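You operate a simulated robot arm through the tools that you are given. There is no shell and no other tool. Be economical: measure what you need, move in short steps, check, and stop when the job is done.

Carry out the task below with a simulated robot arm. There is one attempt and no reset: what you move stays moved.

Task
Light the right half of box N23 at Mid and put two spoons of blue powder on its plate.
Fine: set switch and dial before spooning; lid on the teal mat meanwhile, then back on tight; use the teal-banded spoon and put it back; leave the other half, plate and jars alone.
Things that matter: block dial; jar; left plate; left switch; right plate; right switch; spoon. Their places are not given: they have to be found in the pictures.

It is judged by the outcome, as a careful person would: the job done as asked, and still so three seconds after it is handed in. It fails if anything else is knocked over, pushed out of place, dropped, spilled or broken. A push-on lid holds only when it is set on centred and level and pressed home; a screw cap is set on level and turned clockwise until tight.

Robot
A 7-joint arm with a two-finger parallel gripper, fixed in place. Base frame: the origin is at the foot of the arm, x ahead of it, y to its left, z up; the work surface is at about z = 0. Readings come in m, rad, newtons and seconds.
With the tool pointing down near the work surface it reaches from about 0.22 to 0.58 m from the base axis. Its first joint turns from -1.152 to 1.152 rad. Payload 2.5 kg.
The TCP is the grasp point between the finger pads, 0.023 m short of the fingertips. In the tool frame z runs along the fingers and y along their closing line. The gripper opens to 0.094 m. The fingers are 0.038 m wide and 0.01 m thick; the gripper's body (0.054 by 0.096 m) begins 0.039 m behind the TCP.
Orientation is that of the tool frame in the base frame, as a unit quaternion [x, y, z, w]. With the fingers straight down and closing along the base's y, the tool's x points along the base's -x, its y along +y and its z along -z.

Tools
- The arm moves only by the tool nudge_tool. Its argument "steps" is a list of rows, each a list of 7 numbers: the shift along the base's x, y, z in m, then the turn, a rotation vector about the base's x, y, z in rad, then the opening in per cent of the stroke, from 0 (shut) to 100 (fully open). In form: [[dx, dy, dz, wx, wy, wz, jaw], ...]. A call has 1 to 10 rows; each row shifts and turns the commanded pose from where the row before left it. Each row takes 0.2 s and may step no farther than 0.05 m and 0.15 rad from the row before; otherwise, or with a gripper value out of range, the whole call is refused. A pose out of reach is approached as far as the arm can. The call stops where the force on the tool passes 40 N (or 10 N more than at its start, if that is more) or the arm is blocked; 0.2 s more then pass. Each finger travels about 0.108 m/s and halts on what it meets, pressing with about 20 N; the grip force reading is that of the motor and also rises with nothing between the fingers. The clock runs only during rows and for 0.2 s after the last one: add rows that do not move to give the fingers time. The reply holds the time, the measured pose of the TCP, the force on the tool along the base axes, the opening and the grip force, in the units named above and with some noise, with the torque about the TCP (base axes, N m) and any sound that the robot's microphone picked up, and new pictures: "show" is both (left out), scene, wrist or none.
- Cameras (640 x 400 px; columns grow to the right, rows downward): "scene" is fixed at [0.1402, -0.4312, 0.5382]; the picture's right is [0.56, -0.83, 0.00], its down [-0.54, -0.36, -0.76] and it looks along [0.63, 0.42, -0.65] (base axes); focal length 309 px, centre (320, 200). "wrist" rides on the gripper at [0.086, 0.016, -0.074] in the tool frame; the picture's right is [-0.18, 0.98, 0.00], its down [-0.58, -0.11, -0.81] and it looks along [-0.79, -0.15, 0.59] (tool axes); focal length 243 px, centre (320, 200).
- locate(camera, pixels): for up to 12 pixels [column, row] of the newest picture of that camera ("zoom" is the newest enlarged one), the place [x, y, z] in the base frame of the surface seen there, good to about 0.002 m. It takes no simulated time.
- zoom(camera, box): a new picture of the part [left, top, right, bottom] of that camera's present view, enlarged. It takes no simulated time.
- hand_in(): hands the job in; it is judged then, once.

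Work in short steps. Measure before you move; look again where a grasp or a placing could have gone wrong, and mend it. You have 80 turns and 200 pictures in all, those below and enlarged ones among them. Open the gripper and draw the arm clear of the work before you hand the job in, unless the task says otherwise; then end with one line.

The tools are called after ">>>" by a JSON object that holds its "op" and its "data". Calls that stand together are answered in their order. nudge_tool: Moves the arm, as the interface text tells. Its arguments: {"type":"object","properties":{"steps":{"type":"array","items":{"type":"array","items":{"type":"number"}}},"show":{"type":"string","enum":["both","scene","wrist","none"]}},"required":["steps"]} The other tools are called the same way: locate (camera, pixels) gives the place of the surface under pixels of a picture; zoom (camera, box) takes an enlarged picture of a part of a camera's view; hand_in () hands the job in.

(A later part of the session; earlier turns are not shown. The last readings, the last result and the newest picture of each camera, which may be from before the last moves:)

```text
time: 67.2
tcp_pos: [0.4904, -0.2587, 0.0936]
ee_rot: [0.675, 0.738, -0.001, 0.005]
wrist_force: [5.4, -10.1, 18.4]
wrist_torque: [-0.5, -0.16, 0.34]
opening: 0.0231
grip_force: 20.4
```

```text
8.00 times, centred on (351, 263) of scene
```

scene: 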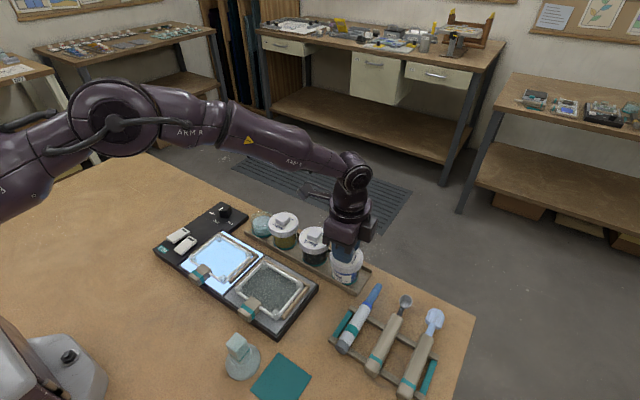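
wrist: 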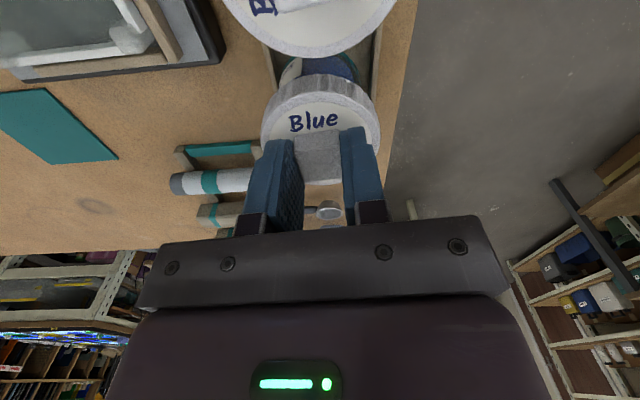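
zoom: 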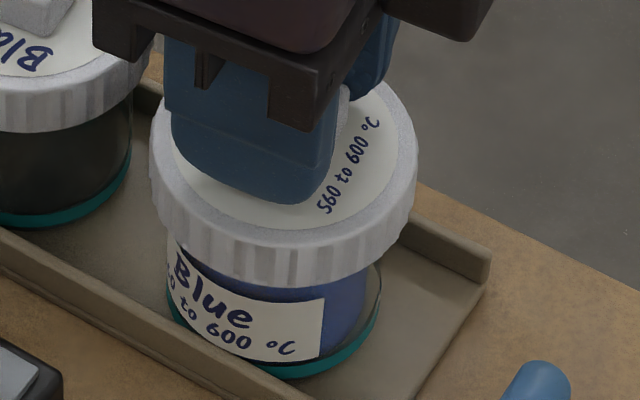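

Seated (torque 0.34). Now I turn counter-clockwise with about 12 N press, letting z rise slightly as the thread climbs.

>>> {"op": "nudge_tool", "data": {"steps": [[0, 0, 0.0003, 0, 0, 0.12, 5], [0, 0, 0.0001, 0, 0, 0.12, 5], [0, 0, 0.0001, 0, 0, 0.12, 5], [0, 0, 0.0001, 0, 0, 0.12, 5], [0, 0, 0.0001, 0, 0, 0.12, 5], [0, 0, 0.0001, 0, 0, 0.12, 5], [0, 0, 0.0001, 0, 0, 0.12, 5], [0, 0, 0.0001, 0, 0, 0.12, 5], [0, 0, 0.0001, 0, 0, 0.12, 5], [0, 0, 0.0001, 0, 0, 0.12, 5]], "show": "none"}}

>>> {"op": "zoom", "data": {"camera": "scene", "box": [326, 238, 376, 288]}}

>>> {"op": "nudge_tool", "data": {"steps": [[0, 0, 0.0001, 0, 0, 0.12, 5], [0, 0, 0.0001, 0, 0, 0.12, 5], [0, 0, 0.0001, 0, 0, 0.12, 5], [0, 0, 0.0001, 0, 0, 0.12, 5], [0, 0, 0.0001, 0, 0, 0.12, 5], [0, 0, 0.0001, 0, 0, 0.12, 5], [0, 0, 0.0001, 0, 0, 0.12, 5], [0, 0, 0.0001, 0, 0, 0.12, 5], [0, 0, 0.0001, 0, 0, 0.12, 5], [0, 0, 0.0001, 0, 0, 0.12, 5]], "show": "none"}}

>>> {"op": "zoom", "data": {"camera": "scene", "box": [326, 238, 376, 288]}}

```text
time: 69.4
tcp_pos: [0.489, -0.2557, 0.0936]
ee_rot: [0.138, 0.99, 0.0, 0.0]
wrist_force: [3.0, 7.2, 16.2]
wrist_torque: [0.26, -0.23, 0.01]
opening: 0.0229
grip_force: 19.6
```

```text
8.00 times, centred on (351, 263) of scene
```

zoom: 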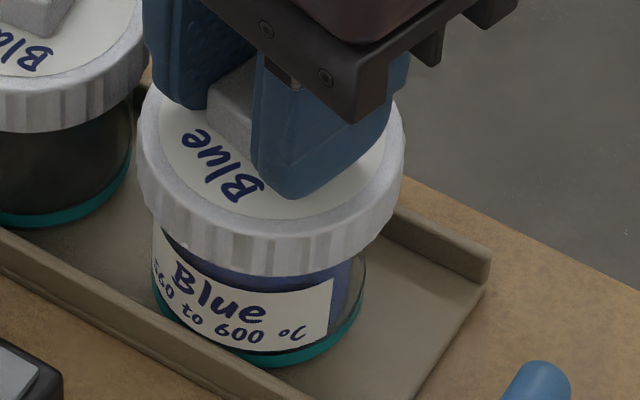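

```text
time: 71.6
tcp_pos: [0.4878, -0.2577, 0.0943]
ee_rot: [-0.445, 0.895, 0.0, -0.001]
wrist_force: [0.5, 0.2, -0.3]
wrist_torque: [0.04, 0.01, 0.02]
opening: 0.0229
grip_force: 20.0
```

```text
8.00 times, centred on (351, 263) of scene
```

zoom: 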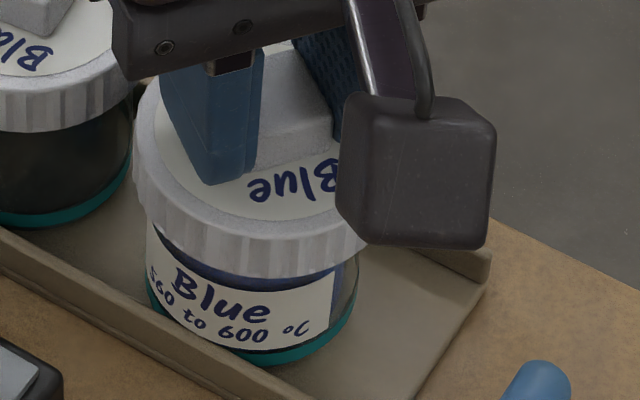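

The lid turned without the jar, and the force fell to zero. I lift slowly to test.

>>> {"op": "nudge_tool", "data": {"steps": [[0, 0, 0.0015, 0, 0, 0, 0], [0, 0, 0.0015, 0, 0, 0, 0], [0, 0, 0.0015, 0, 0, 0, 0], [0, 0, 0.0015, 0, 0, 0, 0], [0, 0, 0, 0, 0, 0, 0]], "show": "none"}}

>>> {"op": "zoom", "data": {"camera": "scene", "box": [326, 238, 376, 288]}}

```text
time: 72.8
tcp_pos: [0.4891, -0.2571, 0.1011]
ee_rot: [-0.445, 0.896, 0.0, 0.0]
wrist_force: [-0.4, 0.2, -0.5]
wrist_torque: [-0.04, -0.01, 0.04]
opening: 0.0231
grip_force: 20.3
```

```text
8.00 times, centred on (351, 263) of scene
```

zoom: 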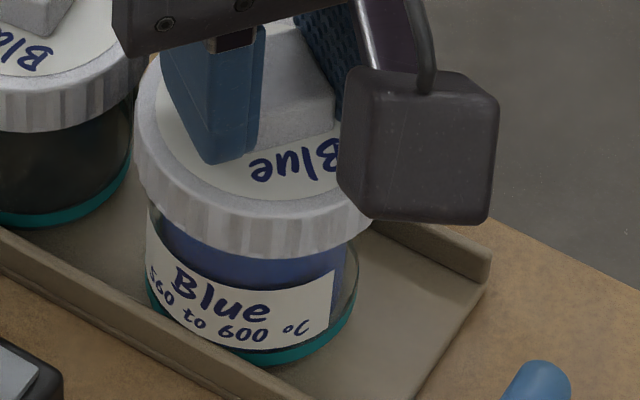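

The lid is free (−0.5 N, jar standing). This time I raise it slowly and check the hold.

>>> {"op": "nudge_tool", "data": {"steps": [[0, 0, 0.004, 0, 0, 0, 0], [0, 0, 0.006, 0, 0, 0, 0], [0, 0, 0.008, 0, 0, 0, 0], [0, 0, 0.01, 0, 0, 0, 0], [0, 0, 0.01, 0, 0, 0, 0], [0, 0, 0.01, 0, 0, 0, 0], [0, 0, 0.008, 0, 0, 0, 0], [0, 0, 0, 0, 0, 0, 0]]}}

```text
time: 74.6
tcp_pos: [0.4889, -0.2558, 0.1566]
ee_rot: [-0.445, 0.895, 0.0, 0.0]
wrist_force: [0.3, 0.1, -1.2]
wrist_torque: [0.02, -0.01, 0.01]
opening: 0.0229
grip_force: 19.7
```

scene: 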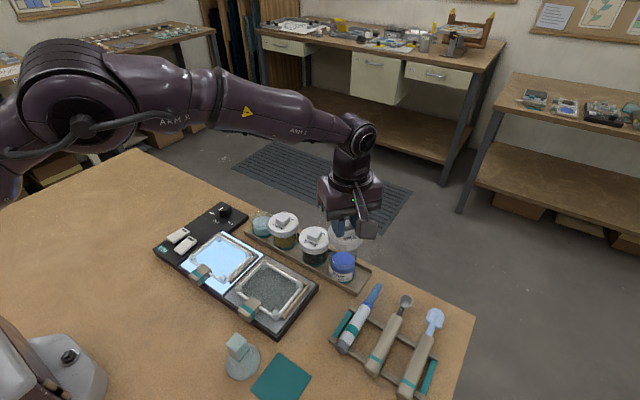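
wrist: 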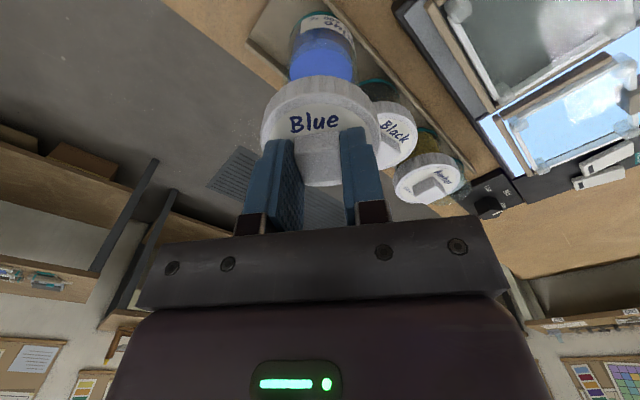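

The lid is held (23 mm) and the jar stands open and full. I carry it slowly to above the mat centre (0.262, −0.279).

>>> {"op": "nudge_tool", "data": {"steps": [[-0.012, -0.0015, 0, 0, 0, -0.09, 0], [-0.022, -0.0025, 0, 0, 0, -0.09, 0], [-0.025, -0.0025, 0, 0, 0, -0.09, 0], [-0.025, -0.0025, 0, 0, 0, -0.09, 0], [-0.025, -0.0025, 0, 0, 0, -0.09, 0], [-0.025, -0.0025, 0, 0, 0, -0.09, 0], [-0.025, -0.0025, 0, 0, 0, -0.09, 0], [-0.025, -0.0025, 0, 0, 0, -0.09, 0], [-0.025, -0.0025, 0, 0, 0, -0.09, 0], [-0.018, -0.0015, 0, 0, 0, -0.11, 0]]}}

```text
time: 76.8
tcp_pos: [0.2617, -0.281, 0.1583]
ee_rot: [0.0, 1.0, 0.0, 0.001]
wrist_force: [-0.5, 0.0, -0.2]
wrist_torque: [0.03, -0.03, -0.02]
opening: 0.0229
grip_force: 20.3
```

scene: 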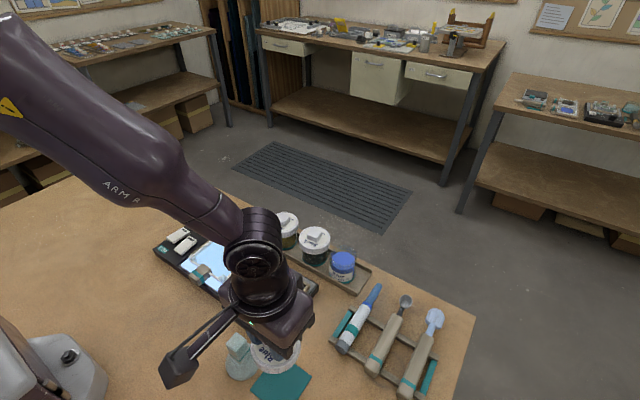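
wrist: 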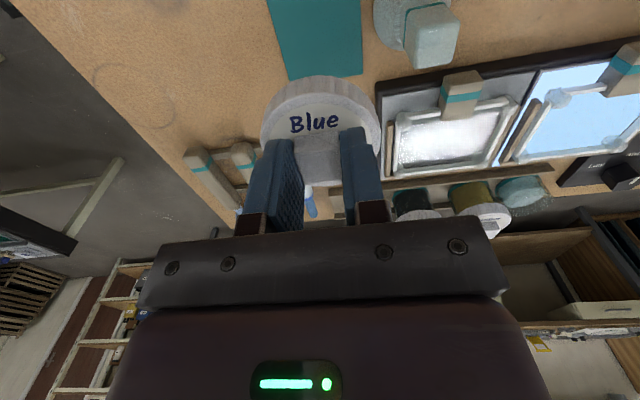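

I check the mat's edges from here before lowering.

>>> {"op": "locate", "data": {"camera": "wrist", "pixels": [[288, 78], [361, 70], [269, 4], [360, 4], [320, 40]]}}

>>> {"op": "locate", "data": {"camera": "scene", "pixels": [[311, 377], [253, 391], [297, 390], [285, 385]]}}

```text
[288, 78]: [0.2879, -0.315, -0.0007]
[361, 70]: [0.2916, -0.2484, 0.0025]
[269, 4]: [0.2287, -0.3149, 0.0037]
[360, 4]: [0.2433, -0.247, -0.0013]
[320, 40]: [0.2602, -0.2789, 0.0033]
```

```text
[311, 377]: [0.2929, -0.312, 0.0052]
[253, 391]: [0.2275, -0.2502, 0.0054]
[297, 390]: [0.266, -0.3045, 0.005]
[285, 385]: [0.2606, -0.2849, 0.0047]
```

The mat centre is (0.260, −0.281), right under the tool. I lower the lid onto it, slowing at the end.

>>> {"op": "nudge_tool", "data": {"steps": [[-0.001, 0, -0.02, 0, 0, 0, 0], [0, 0, -0.025, 0, 0, 0, 0], [0, 0, -0.025, 0, 0, 0, 0], [0, 0, -0.02, 0, 0, 0, 0], [0, 0, -0.015, 0, 0, 0, 0], [0, 0, -0.005, 0, 0, 0, 0], [0, 0, -0.003, 0, 0, 0, 0]], "show": "none"}}

>>> {"op": "zoom", "data": {"camera": "scene", "box": [215, 310, 335, 400]}}

```text
time: 78.4
tcp_pos: [0.2607, -0.2813, 0.0436]
ee_rot: [-0.001, 1.0, 0.0, 0.0]
wrist_force: [-3.4, 4.0, 18.0]
wrist_torque: [0.08, 0.52, -0.03]
opening: 0.0231
grip_force: 19.5
```

```text
4.44 times, centred on (275, 355) of scene
```

zoom: 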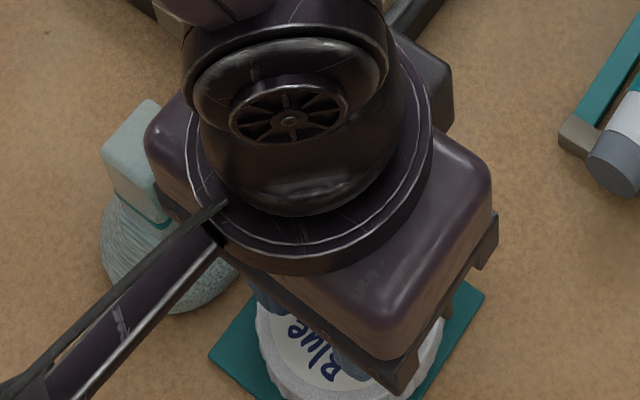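

The lid rests on the mat. I ease off 1.5 mm, open and rise.

>>> {"op": "nudge_tool", "data": {"steps": [[0, 0, 0.0015, 0, 0, 0, 0], [0, 0, 0, 0, 0, 0, 30], [0, 0, 0, 0, 0, 0, 50], [0, 0, 0.02, 0, 0, 0, 50], [0, 0, 0.04, 0, 0, 0, 50], [0, 0, 0.04, 0, 0, 0, 50], [0.03, -0.01, 0.04, 0, 0, 0, 50], [0.04, -0.02, 0.02, 0, 0, 0, 50], [0, -0.03, 0, 0, 0, 0, 50], [0, 0, 0, 0, 0, 0, 50]]}}

>>> {"op": "zoom", "data": {"camera": "scene", "box": [215, 240, 375, 400]}}

```text
refused: row 7 steps farther than a row can; nothing moved
```

```text
2.50 times, centred on (295, 320) of scene
```

zoom: 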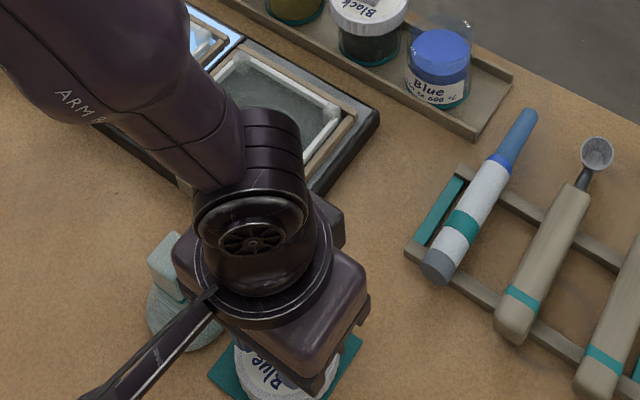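

One row was too long; I resend with shorter rows.

>>> {"op": "nudge_tool", "data": {"steps": [[0, 0, 0.0015, 0, 0, 0, 0], [0, 0, 0, 0, 0, 0, 30], [0, 0, 0, 0, 0, 0, 50], [0, 0, 0.02, 0, 0, 0, 50], [0, 0, 0.04, 0, 0, 0, 50], [0, 0, 0.04, 0, 0, 0, 50], [0, 0, 0.045, 0, 0, 0, 50], [0, 0, 0.045, 0, 0, 0, 50], [0.02, -0.04, 0, 0, 0, 0, 50], [0, 0, 0, 0, 0, 0, 50]]}}

>>> {"op": "zoom", "data": {"camera": "scene", "box": [215, 240, 375, 400]}}

>>> {"op": "zoom", "data": {"camera": "wrist", "box": [200, 0, 440, 160]}}

```text
time: 80.6
tcp_pos: [0.2826, -0.3205, 0.2353]
ee_rot: [-0.001, 1.0, 0.0, 0.0]
wrist_force: [-0.4, 0.4, 0.3]
wrist_torque: [0.02, 0.01, -0.03]
opening: 0.0469
grip_force: 0.1
```

scene: 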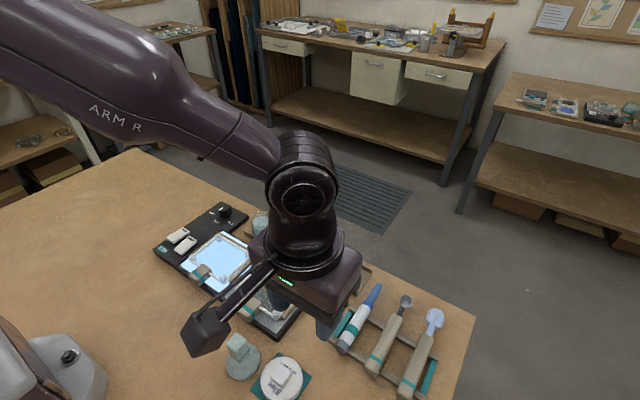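
wrist: 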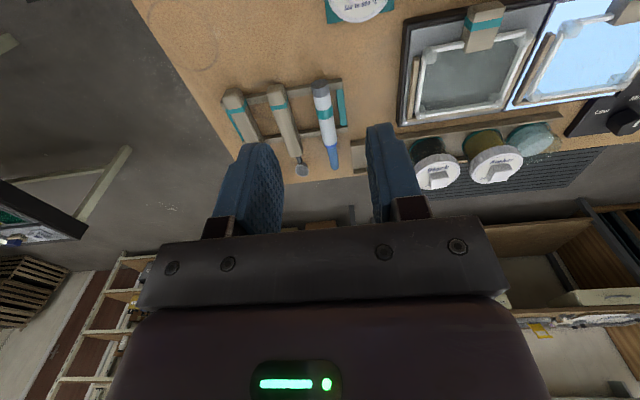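

```text
2.50 times, centred on (295, 320) of scene
```

zoom: 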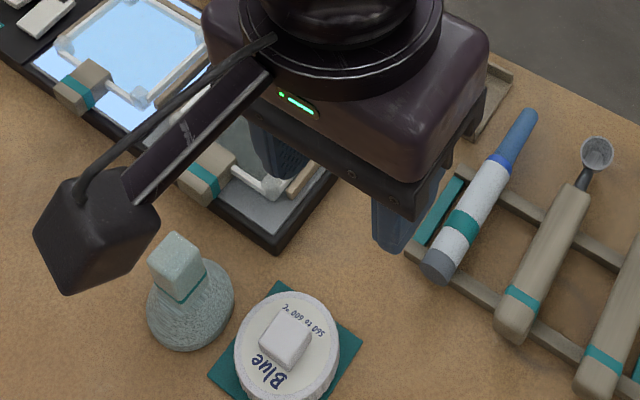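

```text
2.50 times, centred on (320, 80) of wrist
```

zoom: 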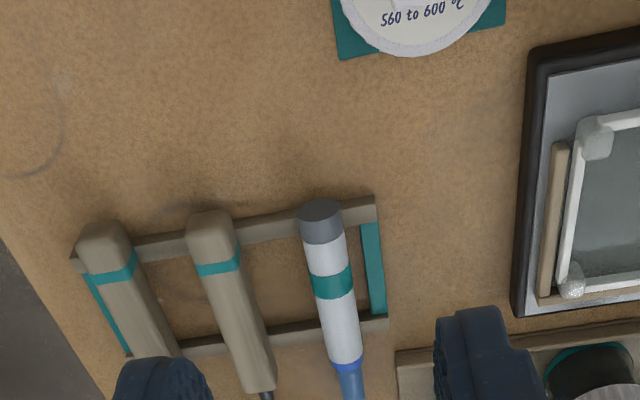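

The lid lies centred on the mat. Now I measure the scoop (middle tool, round bowl) and the open jar.

>>> {"op": "zoom", "data": {"camera": "scene", "box": [360, 285, 420, 385]}}

>>> {"op": "locate", "data": {"camera": "zoom", "pixels": [[380, 63], [368, 50], [405, 50], [380, 30], [382, 80], [366, 98], [330, 170], [290, 250], [265, 300], [240, 345], [340, 150], [310, 150]]}}

>>> {"op": "zoom", "data": {"camera": "scene", "box": [322, 240, 372, 290]}}

>>> {"op": "zoom", "data": {"camera": "wrist", "box": [215, 60, 365, 190]}}

```text
4.00 times, centred on (390, 335) of scene
```

zoom: 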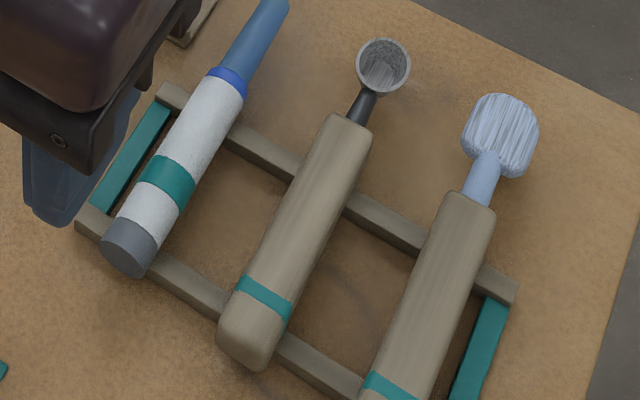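

```text
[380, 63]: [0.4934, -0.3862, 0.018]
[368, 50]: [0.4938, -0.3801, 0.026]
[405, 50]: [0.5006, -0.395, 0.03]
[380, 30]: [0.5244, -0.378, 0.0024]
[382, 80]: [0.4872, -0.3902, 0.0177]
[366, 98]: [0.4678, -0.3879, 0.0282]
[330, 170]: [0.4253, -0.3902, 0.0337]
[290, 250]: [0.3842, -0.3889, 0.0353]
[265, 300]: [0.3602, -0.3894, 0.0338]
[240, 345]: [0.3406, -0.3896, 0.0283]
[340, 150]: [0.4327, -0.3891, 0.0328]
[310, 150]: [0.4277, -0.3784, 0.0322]
```

```text
8.00 times, centred on (347, 265) of scene
```

zoom: 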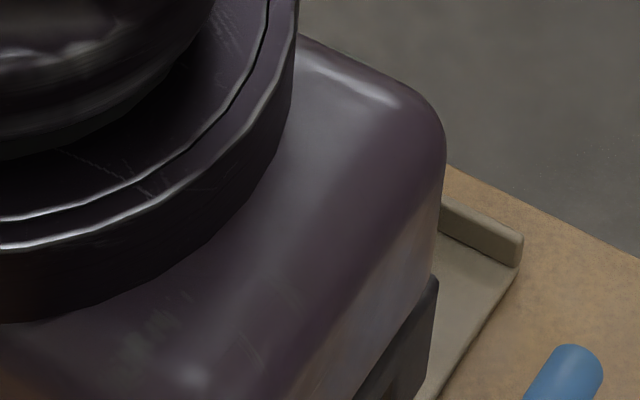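

```text
3.08 times, centred on (290, 125) of wrist
```

zoom: 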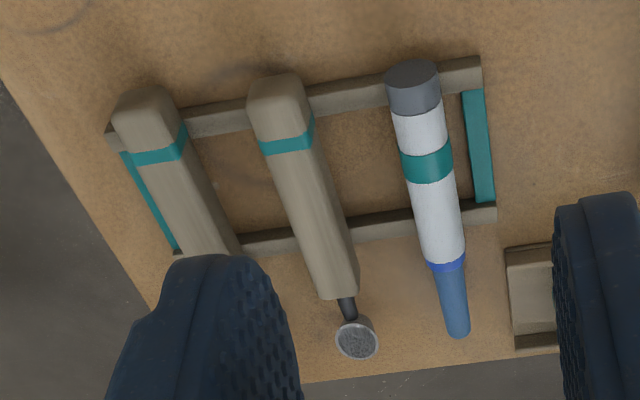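

The scoop's handle lies along x at y≈−0.389 (x 0.345–0.455, top z 0.034) and its bowl is at (0.495, −0.387). I approach its middle with the tool tilted 30° forward, so later tipping stays within reach.

>>> {"op": "nudge_tool", "data": {"steps": [[0.026, -0.017, -0.02, 0, -0.13, 0, 40], [0.026, -0.017, -0.02, 0, -0.13, 0, 40], [0.026, -0.017, -0.02, 0, -0.13, 0, 40], [0.027, -0.0175, -0.02, 0, -0.13, 0, 40], [0, 0, -0.04, 0, 0, 0, 40], [0, 0, -0.035, 0, 0, 0, 40], [0, 0, 0, 0, 0, 0, 40]]}}

>>> {"op": "zoom", "data": {"camera": "wrist", "box": [215, 60, 425, 200]}}

>>> {"op": "zoom", "data": {"camera": "scene", "box": [320, 235, 440, 400]}}

>>> {"op": "locate", "data": {"camera": "scene", "pixels": [[343, 255], [330, 262], [354, 262], [343, 250], [343, 266], [336, 258], [350, 258], [343, 270], [343, 275], [333, 256]]}}

```text
time: 82.2
tcp_pos: [0.3878, -0.3873, 0.0835]
ee_rot: [-0.002, 0.967, 0.0, 0.256]
wrist_force: [0.1, 0.6, -0.2]
wrist_torque: [0.02, 0.02, -0.03]
opening: 0.0376
grip_force: 0.1
```

scene: 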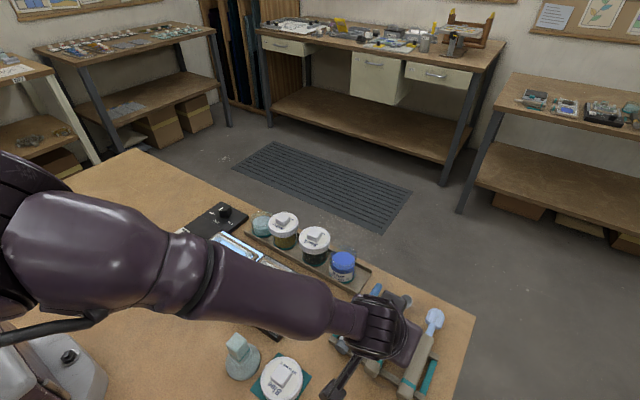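
wrist: 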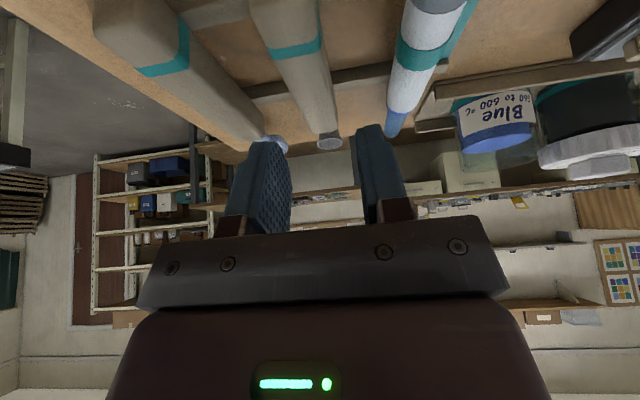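

```text
2.86 times, centred on (320, 130) of wrist
```

zoom: 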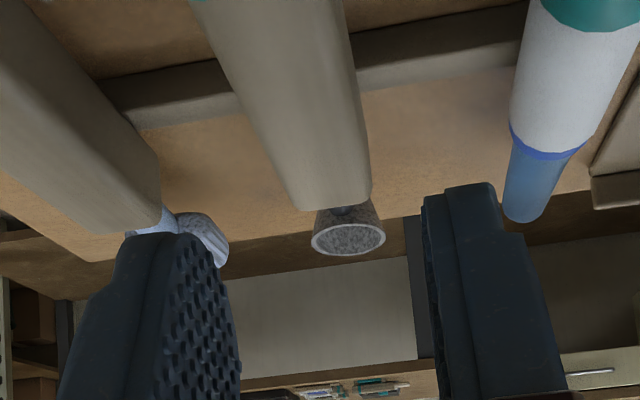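

```text
2.42 times, centred on (380, 318) of scene
```

zoom: 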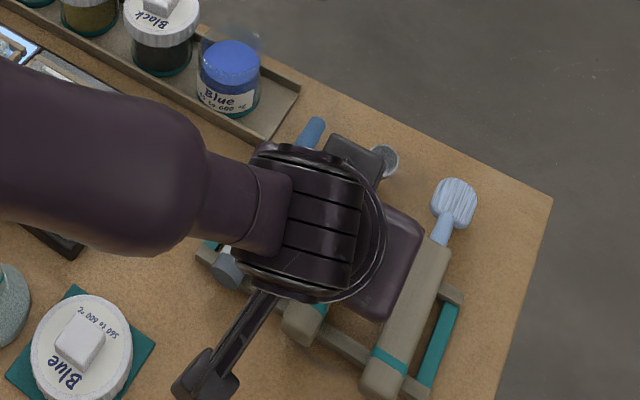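

```text
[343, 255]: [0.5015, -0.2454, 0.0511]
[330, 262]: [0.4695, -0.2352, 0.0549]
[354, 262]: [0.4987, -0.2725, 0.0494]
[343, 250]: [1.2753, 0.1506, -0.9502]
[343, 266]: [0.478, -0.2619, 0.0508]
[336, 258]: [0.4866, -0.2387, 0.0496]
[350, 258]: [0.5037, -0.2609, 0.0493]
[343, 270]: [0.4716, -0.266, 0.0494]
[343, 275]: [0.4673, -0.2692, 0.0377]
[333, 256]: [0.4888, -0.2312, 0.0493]
```

Powder surface is at z≈0.050 in the jar, centred near (0.489, −0.254). The jaws straddle the scoop's handle; I descend, grip and lift it.

>>> {"op": "nudge_tool", "data": {"steps": [[0, -0.001, -0.02, 0, 0, 0, 40], [0, 0, -0.02, 0, 0, 0, 40], [0, 0, -0.0075, 0, 0, 0, 40], [0, 0, 0, 0, 0, 0, 10], [0, 0, 0, 0, 0, 0, 5], [0, 0, 0, 0, 0, 0, 5]], "show": "none"}}

>>> {"op": "nudge_tool", "data": {"steps": [[0, 0, 0.005, 0, 0, 0, 5], [0, 0, 0.01, 0, 0, 0, 5], [0, 0, 0.02, 0, 0, 0, 5], [0, 0, 0.03, 0, 0, 0, 5], [0, 0, 0.03, 0, 0, 0, 5], [0, 0, 0.025, 0, 0, 0, 5], [0, 0, 0, 0, 0, 0, 5]]}}

>>> {"op": "zoom", "data": {"camera": "wrist", "box": [215, 30, 425, 200]}}

>>> {"op": "locate", "data": {"camera": "wrist", "pixels": [[330, 140], [318, 140], [342, 140], [325, 130]]}}

```text
time: 83.6
tcp_pos: [0.3861, -0.3894, 0.0333]
ee_rot: [-0.001, 0.966, -0.001, 0.257]
wrist_force: [-0.2, -0.9, 0.0]
wrist_torque: [0.01, -0.01, -0.03]
opening: 0.0215
grip_force: 19.9
```

```text
time: 85.2
tcp_pos: [0.3854, -0.3897, 0.1543]
ee_rot: [-0.002, 0.966, 0.0, 0.257]
wrist_force: [-0.2, -0.8, -1.3]
wrist_torque: [0.01, 0.04, 0.01]
opening: 0.0216
grip_force: 20.2
```

scene: 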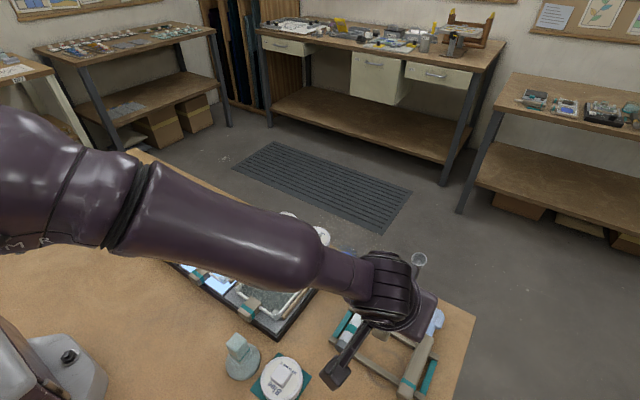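
wrist: 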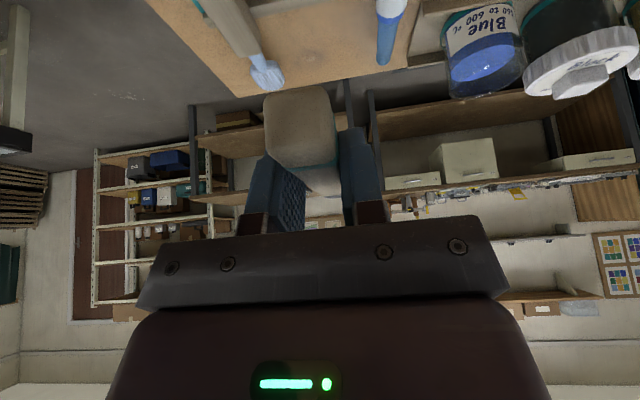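

```text
2.35 times, centred on (320, 115) of wrist
```

zoom: 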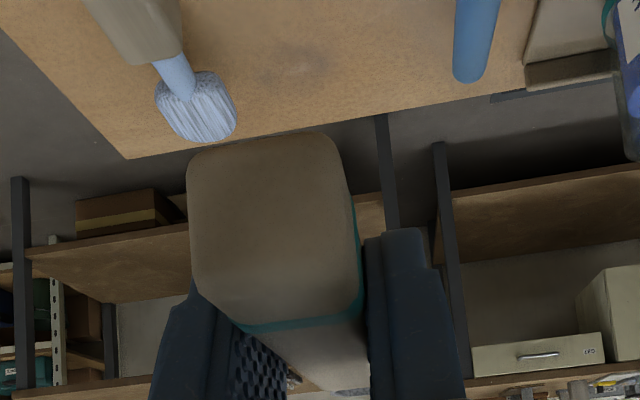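

```text
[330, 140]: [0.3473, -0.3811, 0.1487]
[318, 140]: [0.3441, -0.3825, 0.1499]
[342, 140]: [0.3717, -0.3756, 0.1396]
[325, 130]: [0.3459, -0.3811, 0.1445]
```

The scoop is held (21.6 mm) and clear of the rack. I check the bowl's place at scene (419, 262).

>>> {"op": "zoom", "data": {"camera": "scene", "box": [390, 240, 450, 290]}}

>>> {"op": "locate", "data": {"camera": "zoom", "pixels": [[313, 160], [285, 160], [313, 140], [340, 160], [313, 175], [313, 200], [310, 225]]}}

>>> {"op": "locate", "data": {"camera": "scene", "pixels": [[419, 260], [415, 260], [423, 260], [419, 257], [419, 264], [418, 272]]}}

```text
8.00 times, centred on (420, 265) of scene
```

zoom: 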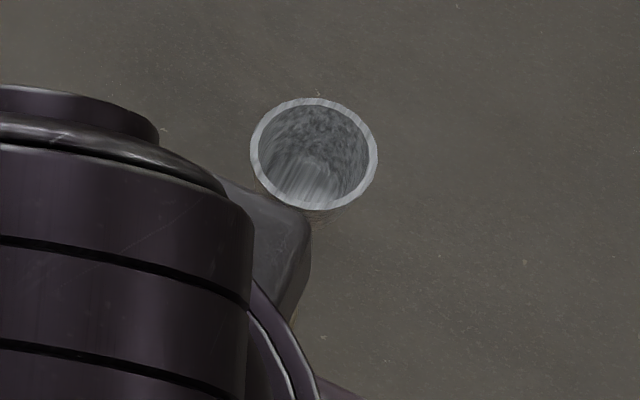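

```text
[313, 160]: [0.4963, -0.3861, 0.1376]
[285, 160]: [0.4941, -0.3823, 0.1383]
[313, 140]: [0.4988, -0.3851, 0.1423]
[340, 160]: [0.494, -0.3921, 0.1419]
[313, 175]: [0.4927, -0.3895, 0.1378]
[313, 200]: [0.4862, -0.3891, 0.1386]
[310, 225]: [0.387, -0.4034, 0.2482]
```

```text
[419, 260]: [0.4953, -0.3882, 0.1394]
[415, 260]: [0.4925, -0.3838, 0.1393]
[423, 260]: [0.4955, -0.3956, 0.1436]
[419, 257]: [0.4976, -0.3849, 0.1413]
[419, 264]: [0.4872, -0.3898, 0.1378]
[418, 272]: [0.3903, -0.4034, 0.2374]
```

The bowl is level at (0.495, −0.387), about 0.11 m ahead of the TCP. I carry it over to the jar while pitching the tip down 60°, holding above the rim.

>>> {"op": "nudge_tool", "data": {"steps": [[0.0067, 0.0168, 0.0054, 0, 0.131, 0, 5], [0.0067, 0.0168, 0.0054, 0, 0.131, 0, 5], [0.0067, 0.0168, 0.0054, 0, 0.131, 0, 5], [0.0067, 0.0168, 0.0054, 0, 0.131, 0, 5], [0.0067, 0.0168, 0.0054, 0, 0.131, 0, 5], [0.0067, 0.0168, 0.0054, 0, 0.131, 0, 5], [0.0067, 0.0168, 0.0054, 0, 0.131, 0, 5], [0.0067, 0.0168, 0.0054, 0, 0.13, 0, 5], [0, 0, 0, 0, 0, 0, 5]]}}

>>> {"op": "zoom", "data": {"camera": "scene", "box": [310, 220, 390, 290]}}

>>> {"op": "locate", "data": {"camera": "scene", "pixels": [[343, 275], [343, 268], [336, 266], [352, 262]]}}

```text
time: 87.2
tcp_pos: [0.4396, -0.2548, 0.1974]
ee_rot: [-0.001, 0.965, 0.0, -0.261]
wrist_force: [0.6, -0.1, -0.6]
wrist_torque: [-0.03, 0.0, 0.01]
opening: 0.0215
grip_force: 19.8
```

scene: 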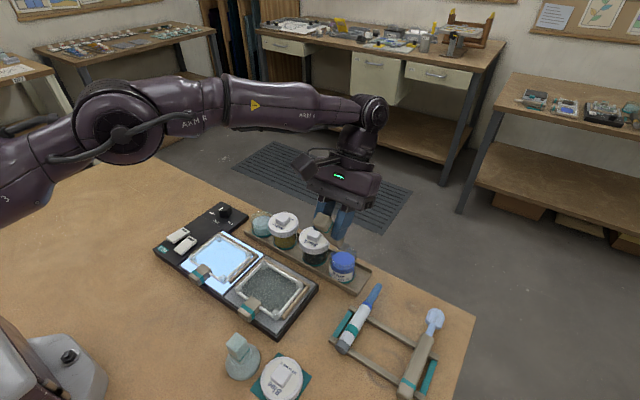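
wrist: 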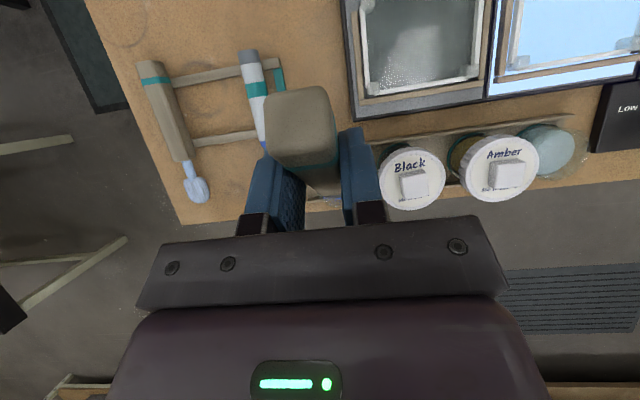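

```text
5.71 times, centred on (350, 255) of scene
```

zoom: 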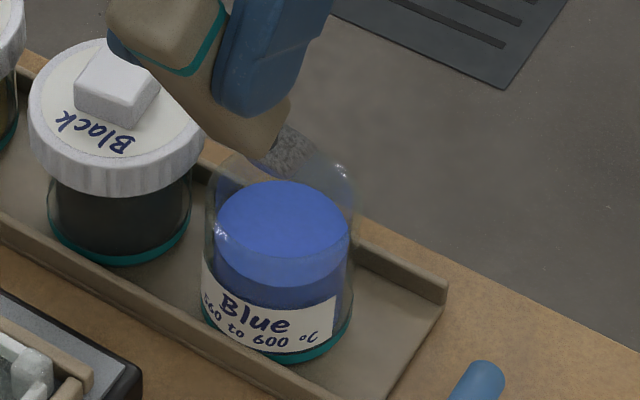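

```text
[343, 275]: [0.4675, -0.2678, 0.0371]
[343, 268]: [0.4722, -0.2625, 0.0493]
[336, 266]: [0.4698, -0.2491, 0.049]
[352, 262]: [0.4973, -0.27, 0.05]
```

The bowl hangs over the open jar (centre ≈ (0.490, −0.252)). I dip it, push forward a little, then level it while rising.

>>> {"op": "nudge_tool", "data": {"steps": [[0, 0.002, -0.02, 0, 0, 0, 5], [0, 0, -0.016, 0, 0, 0, 5], [0, 0, -0.012, 0, 0, 0, 5], [0, 0, -0.0125, 0, 0, 0, 5], [0.0035, 0, 0, 0, 0, 0, 5], [0.0035, 0, 0, 0, 0, 0, 5]], "show": "none"}}

>>> {"op": "nudge_tool", "data": {"steps": [[-0.0128, 0, -0.0017, 0, -0.131, 0, 5], [-0.0118, 0, 0.0008, 0, -0.131, 0, 5], [-0.0106, 0, 0.0002, 0, -0.131, 0, 5], [-0.0092, 0, -0.001, 0, -0.131, 0, 5], [-0.0078, 0, -0.0021, 0, -0.131, 0, 5], [-0.0061, 0, -0.003, 0, -0.131, 0, 5], [-0.0042, 0, -0.0058, 0, -0.131, 0, 5], [-0.0026, 0, -0.0022, 0, -0.13, 0, 5], [0, 0, 0.03, 0, 0, 0, 5], [0, 0, 0.03, 0, 0, 0, 5]]}}

>>> {"op": "zoom", "data": {"camera": "scene", "box": [310, 190, 400, 290]}}

```text
time: 88.6
tcp_pos: [0.4475, -0.2533, 0.136]
ee_rot: [-0.001, 0.965, 0.0, -0.261]
wrist_force: [1.2, 0.4, -0.7]
wrist_torque: [-0.02, -0.06, -0.01]
opening: 0.0216
grip_force: 20.4
```

```text
time: 90.8
tcp_pos: [0.382, -0.2513, 0.1791]
ee_rot: [0.0, 0.966, -0.001, 0.257]
wrist_force: [0.8, 0.4, -1.0]
wrist_torque: [0.0, 0.02, 0.01]
opening: 0.0216
grip_force: 20.0
```

scene: 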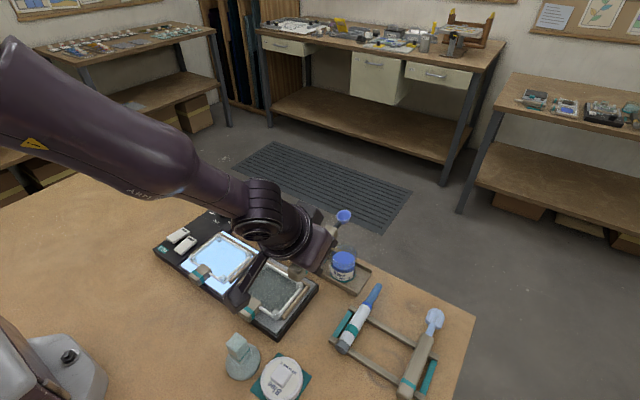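
wrist: 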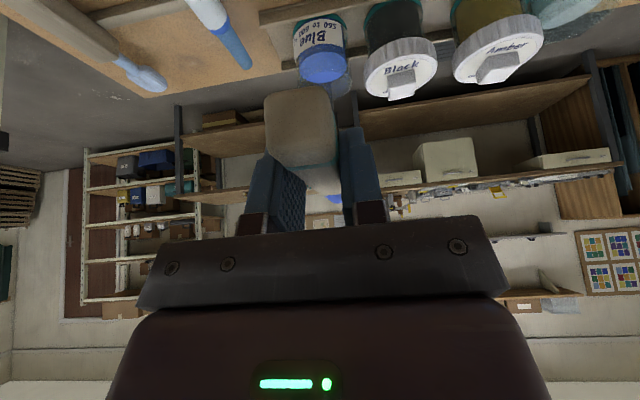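

```text
4.00 times, centred on (355, 240) of scene
```

zoom: 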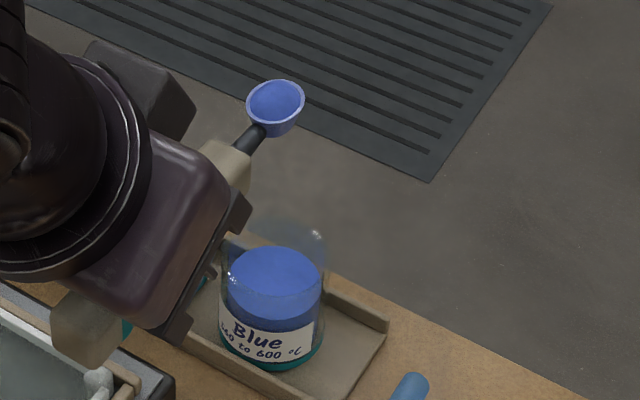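

A full spoon of blue. I carry it level, turning the heading 0.6 rad, to above the right plate (target bowl (0.371, −0.029)).

>>> {"op": "nudge_tool", "data": {"steps": [[-0.005, 0.008, 0.0, 0, 0, 0.03, 5], [-0.0105, 0.0168, -0.003, 0, 0, 0.063, 5], [-0.0105, 0.0168, -0.003, 0, 0, 0.063, 5], [-0.0105, 0.0168, -0.003, 0, 0, 0.063, 5], [-0.0105, 0.0168, -0.003, 0, 0, 0.063, 5], [-0.0105, 0.0168, -0.003, 0, 0, 0.063, 5], [-0.0105, 0.0168, -0.003, 0, 0, 0.063, 5], [-0.0105, 0.0168, -0.004, 0, 0, 0.063, 5], [-0.0105, 0.0168, -0.004, 0, 0, 0.063, 5], [-0.011, 0.0179, -0.003, 0, 0, 0.066, 5]]}}

>>> {"op": "zoom", "data": {"camera": "scene", "box": [170, 190, 290, 300]}}

>>> {"op": "locate", "data": {"camera": "scene", "pixels": [[221, 257], [222, 245], [240, 255], [205, 260]]}}

```text
time: 93.0
tcp_pos: [0.2828, -0.0926, 0.1525]
ee_rot: [-0.287, 0.923, 0.076, 0.247]
wrist_force: [-0.1, 0.0, -1.3]
wrist_torque: [-0.01, 0.03, 0.02]
opening: 0.0217
grip_force: 19.7
```

scene: 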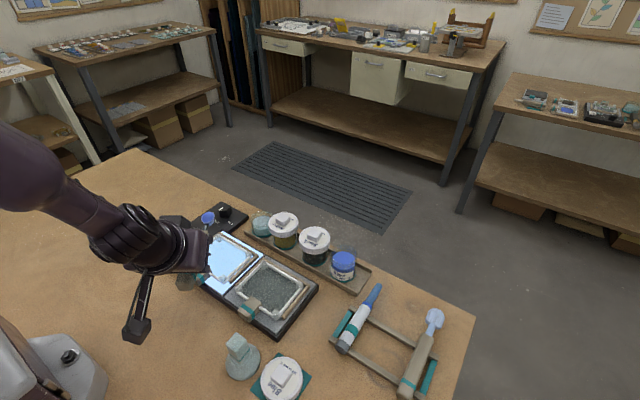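
wrist: 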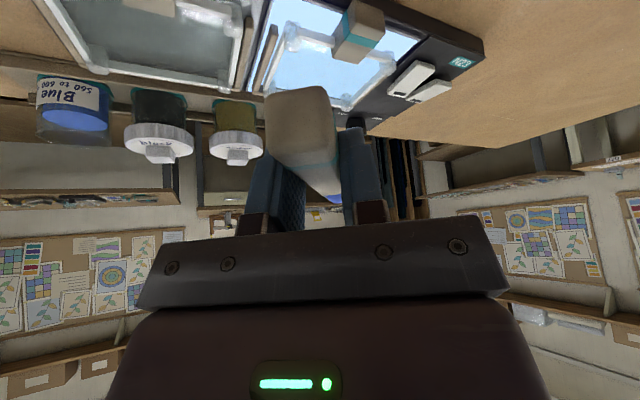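

```text
3.64 times, centred on (230, 245) of scene
```

zoom: 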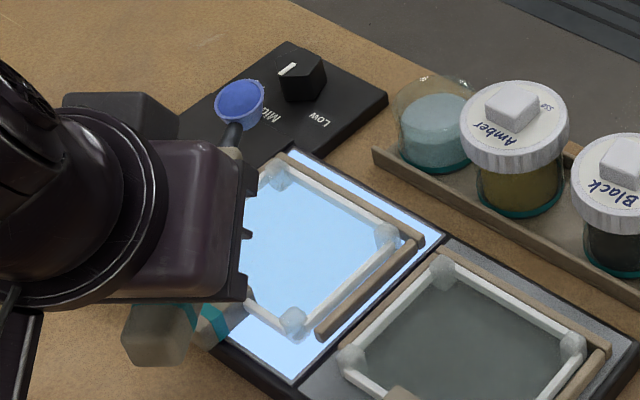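

```text
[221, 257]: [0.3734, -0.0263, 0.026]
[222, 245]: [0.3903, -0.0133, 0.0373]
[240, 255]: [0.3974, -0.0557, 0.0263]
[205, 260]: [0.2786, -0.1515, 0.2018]
```

The bowl is at about (0.373, −0.031) over the plate's middle. I tip it over in place, lowering to ~2.5 cm above the plate.

>>> {"op": "nudge_tool", "data": {"steps": [[0.0023, 0.0036, 0.0007, -0.0791, 0.1155, 0, 5], [0.004, 0.0027, -0.0004, -0.0791, 0.1155, 0, 5], [0.0056, 0.0038, -0.0012, -0.0791, 0.1155, 0, 5], [0.0072, 0.0049, -0.0023, -0.0791, 0.1155, 0, 5], [0.0086, 0.0059, -0.0026, -0.0791, 0.1155, 0, 5], [0.0098, 0.0067, -0.0011, -0.0791, 0.1155, 0, 5], [0.0108, 0.0074, 0.002, -0.0791, 0.1155, 0, 5], [0.0116, 0.008, 0.0042, -0.0791, 0.1155, 0, 5], [0.0122, 0.0084, 0.0031, -0.0791, 0.1155, 0, 5], [0.0126, 0.0086, 0.001, -0.0791, 0.1155, 0, 5]]}}

>>> {"op": "nudge_tool", "data": {"steps": [[0.006, 0.004, 0, -0.0791, 0.1155, 0, 5], [0, 0, 0, 0, 0, 0, 5]], "show": "none"}}

>>> {"op": "zoom", "data": {"camera": "scene", "box": [180, 205, 270, 285]}}

```text
time: 95.2
tcp_pos: [0.3666, -0.032, 0.1563]
ee_rot: [-0.267, 0.864, -0.125, -0.408]
wrist_force: [0.3, -0.7, -0.3]
wrist_torque: [0.01, -0.03, 0.0]
opening: 0.0215
grip_force: 19.9
```

scene: 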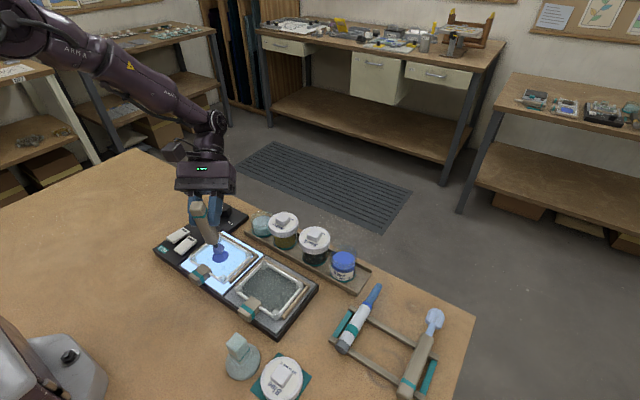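
wrist: 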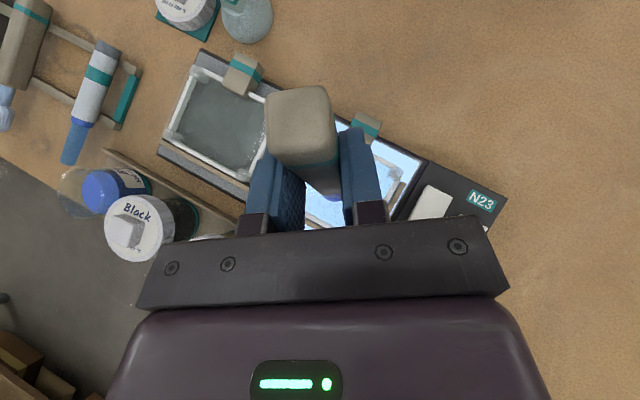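

```text
time: 95.8
tcp_pos: [0.3726, -0.0288, 0.1564]
ee_rot: [-0.259, 0.834, -0.144, -0.466]
wrist_force: [-1.1, 0.2, -1.3]
wrist_torque: [0.03, 0.0, -0.01]
opening: 0.0217
grip_force: 19.9
```

```text
5.00 times, centred on (225, 245) of scene
```

zoom: 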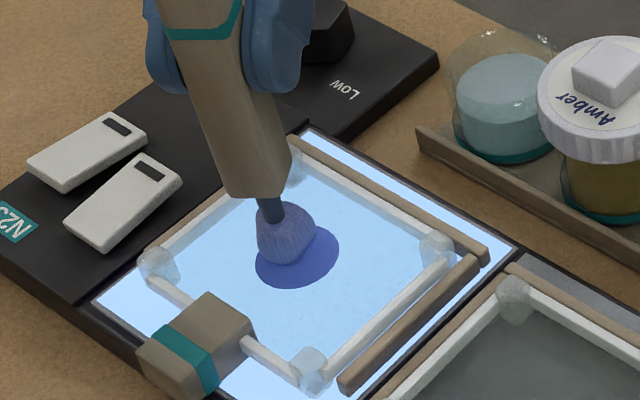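

A neat pile of blue lies on the lit plate. I lift, go back to the jar pre-dip pose by exact reverse offsets, and scoop a second time.

>>> {"op": "nudge_tool", "data": {"steps": [[0, 0, 0.04, 0, 0, 0, 5], [0, 0, 0.04, 0, 0, 0, 5], [0.0084, -0.028, 0, 0, 0, -0.075, 5], [0.0084, -0.028, 0, 0, 0, -0.075, 5], [0.0084, -0.028, 0, 0, 0, -0.075, 5], [0.0084, -0.028, 0, 0, 0, -0.075, 5], [0.0084, -0.028, 0, 0, 0, -0.075, 5], [0.0084, -0.028, 0, 0, 0, -0.075, 5], [0.0084, -0.028, 0, 0, 0, -0.075, 5], [0.0086, -0.0283, 0, 0, 0, -0.075, 5]], "show": "none"}}

>>> {"op": "nudge_tool", "data": {"steps": [[0, 0, -0.009, 0, -0.123, 0, 5], [0, 0, -0.01, 0, -0.123, 0, 5], [0, 0, -0.01, 0, -0.123, 0, 5], [0, 0, -0.0101, 0, -0.124, 0, 5], [0, 0, 0, 0, 0, 0, 5]], "show": "none"}}

>>> {"op": "zoom", "data": {"camera": "scene", "box": [310, 220, 390, 290]}}

>>> {"op": "zoom", "data": {"camera": "scene", "box": [180, 205, 270, 285]}}

```text
time: 98.0
tcp_pos: [0.3813, -0.1924, 0.2469]
ee_rot: [-0.067, 0.867, -0.032, -0.492]
wrist_force: [-1.3, -0.9, -1.3]
wrist_torque: [0.04, -0.01, 0.03]
opening: 0.0214
grip_force: 20.2
out of reach, approached as far as the arm can: row 7, 8, 9, 10
```

```text
time: 99.2
tcp_pos: [0.382, -0.1921, 0.207]
ee_rot: [-0.057, 0.962, -0.048, -0.264]
wrist_force: [0.1, 0.1, -1.7]
wrist_torque: [0.02, 0.0, -0.03]
opening: 0.0216
grip_force: 20.0
```

```text
5.71 times, centred on (350, 255) of scene
```

zoom: 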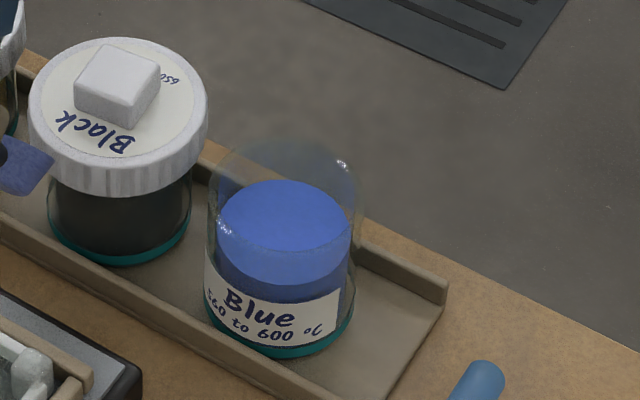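

```text
5.00 times, centred on (225, 245) of scene
```

zoom: 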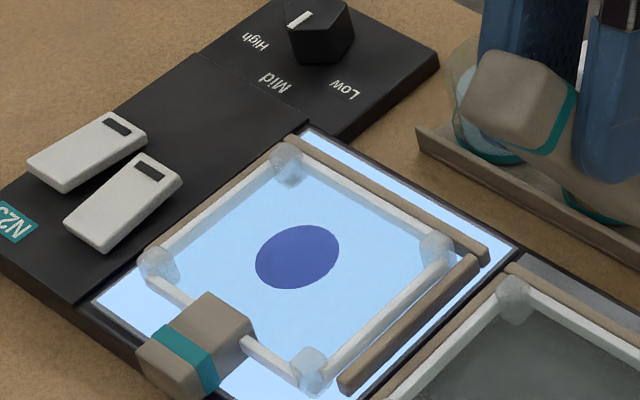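

The move stopped short at (0.382, −0.192, 0.207) with 0.12 rad of heading left; nothing was touched, and the pile looks good. I finish the approach, going sideways before forward.

>>> {"op": "nudge_tool", "data": {"steps": [[0, -0.0203, 0.005, 0, 0, -0.039, 5], [0, -0.0203, 0, 0, 0, -0.039, 5], [0, -0.0203, 0, 0, 0, -0.039, 5], [0.0192, 0, 0, 0, 0, 0, 5], [0.0192, 0, 0, 0, 0, 0, 5], [0.0192, 0, -0.008, 0, 0, 0, 5], [0, 0, -0.006, 0, 0, 0, 5], [0, 0, 0, 0, 0, 0, 5]]}}

>>> {"op": "zoom", "data": {"camera": "scene", "box": [310, 220, 390, 290]}}

```text
time: 101.0
tcp_pos: [0.4382, -0.2547, 0.1973]
ee_rot: [-0.001, 0.963, -0.033, -0.267]
wrist_force: [0.5, 0.8, -0.8]
wrist_torque: [0.01, -0.01, -0.02]
opening: 0.0216
grip_force: 19.7
```

scene: 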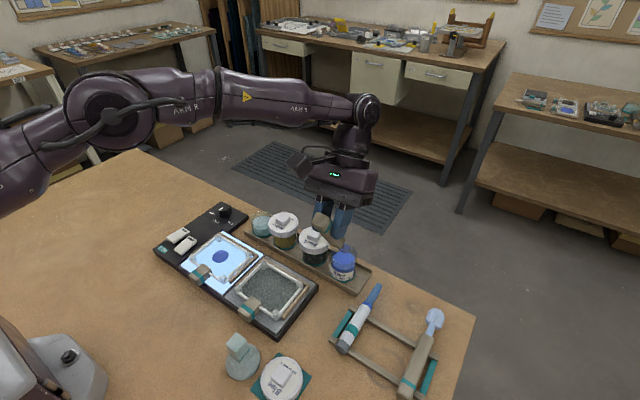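
wrist: 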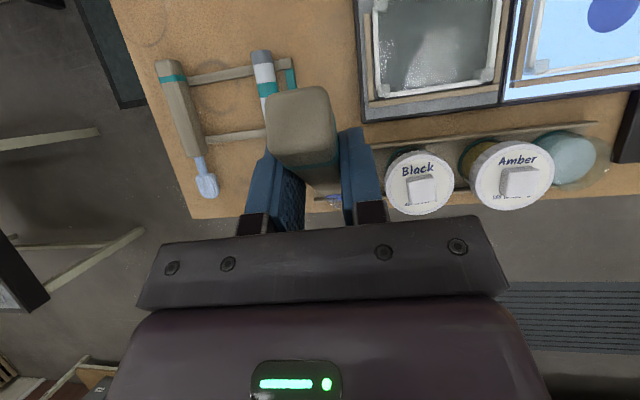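

```text
5.71 times, centred on (350, 255) of scene
```

zoom: 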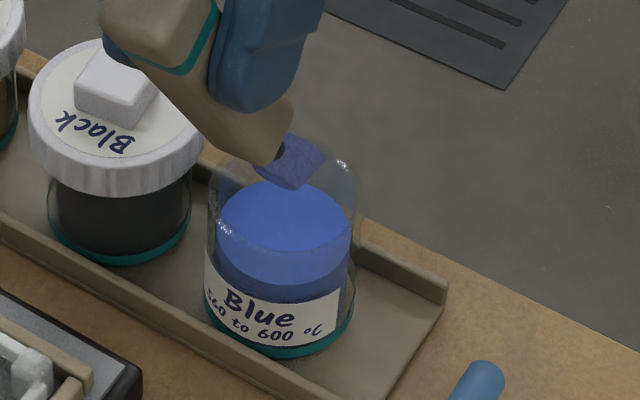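

The bowl is over the jar with a small leftover roll of ~0.06 rad; I correct that, then scoop as before, a touch deeper.

>>> {"op": "nudge_tool", "data": {"steps": [[0.0015, 0.002, 0, 0.064, 0, -0.017, 5], [0, 0, 0, 0, 0, 0, 5], [0, 0, -0.02, 0, 0, 0, 5], [0, 0, -0.016, 0, 0, 0, 5], [0, 0, -0.012, 0, 0, 0, 5], [0, 0, -0.0145, 0, 0, 0, 5], [0.0035, 0, 0, 0, 0, 0, 5], [0.0035, 0, 0, 0, 0, 0, 5]], "show": "none"}}

>>> {"op": "nudge_tool", "data": {"steps": [[-0.0128, 0, 0.0003, 0, -0.131, 0, 5], [-0.0118, 0, 0.0008, 0, -0.131, 0, 5], [-0.0106, 0, 0.0002, 0, -0.131, 0, 5], [-0.0092, 0, -0.001, 0, -0.131, 0, 5], [-0.0078, 0, -0.0021, 0, -0.131, 0, 5], [-0.0061, 0, -0.003, 0, -0.131, 0, 5], [-0.0042, 0, -0.0058, 0, -0.131, 0, 5], [-0.0026, 0, -0.0022, 0, -0.13, 0, 5], [0, 0, 0.03, 0, 0, 0, 5], [0, 0, 0.03, 0, 0, 0, 5]]}}

>>> {"op": "zoom", "data": {"camera": "scene", "box": [310, 190, 400, 290]}}

```text
time: 102.8
tcp_pos: [0.446, -0.2517, 0.1354]
ee_rot: [-0.002, 0.964, 0.0, -0.267]
wrist_force: [1.1, 0.5, -0.6]
wrist_torque: [0.01, 0.01, 0.01]
opening: 0.0217
grip_force: 19.6
```

```text
time: 105.0
tcp_pos: [0.3829, -0.2503, 0.1828]
ee_rot: [-0.002, 0.968, -0.001, 0.252]
wrist_force: [0.0, 0.3, -0.9]
wrist_torque: [0.01, 0.05, -0.01]
opening: 0.0218
grip_force: 20.0
```

scene: 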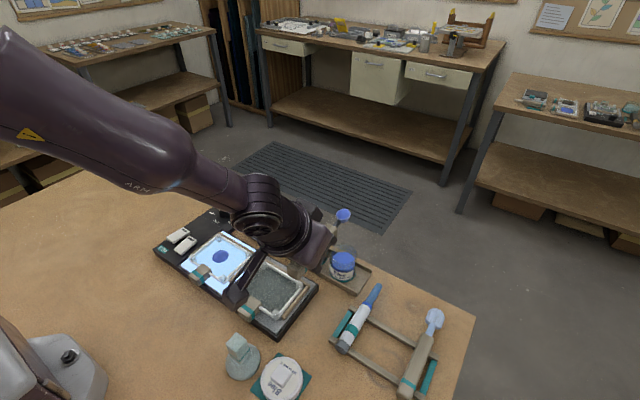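
wrist: 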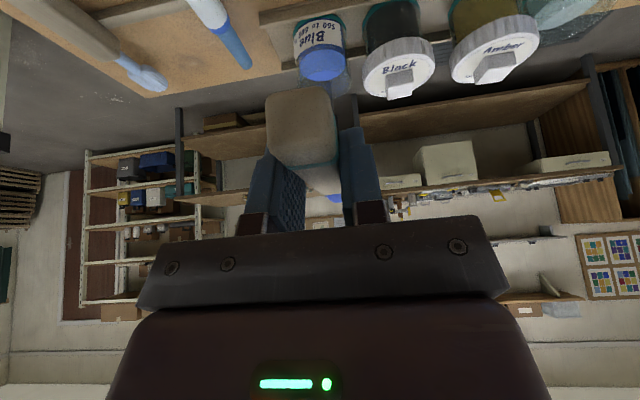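

```text
4.00 times, centred on (355, 240) of scene
```

zoom: 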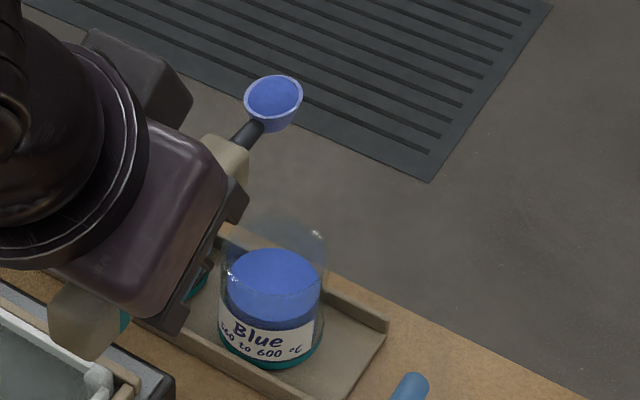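

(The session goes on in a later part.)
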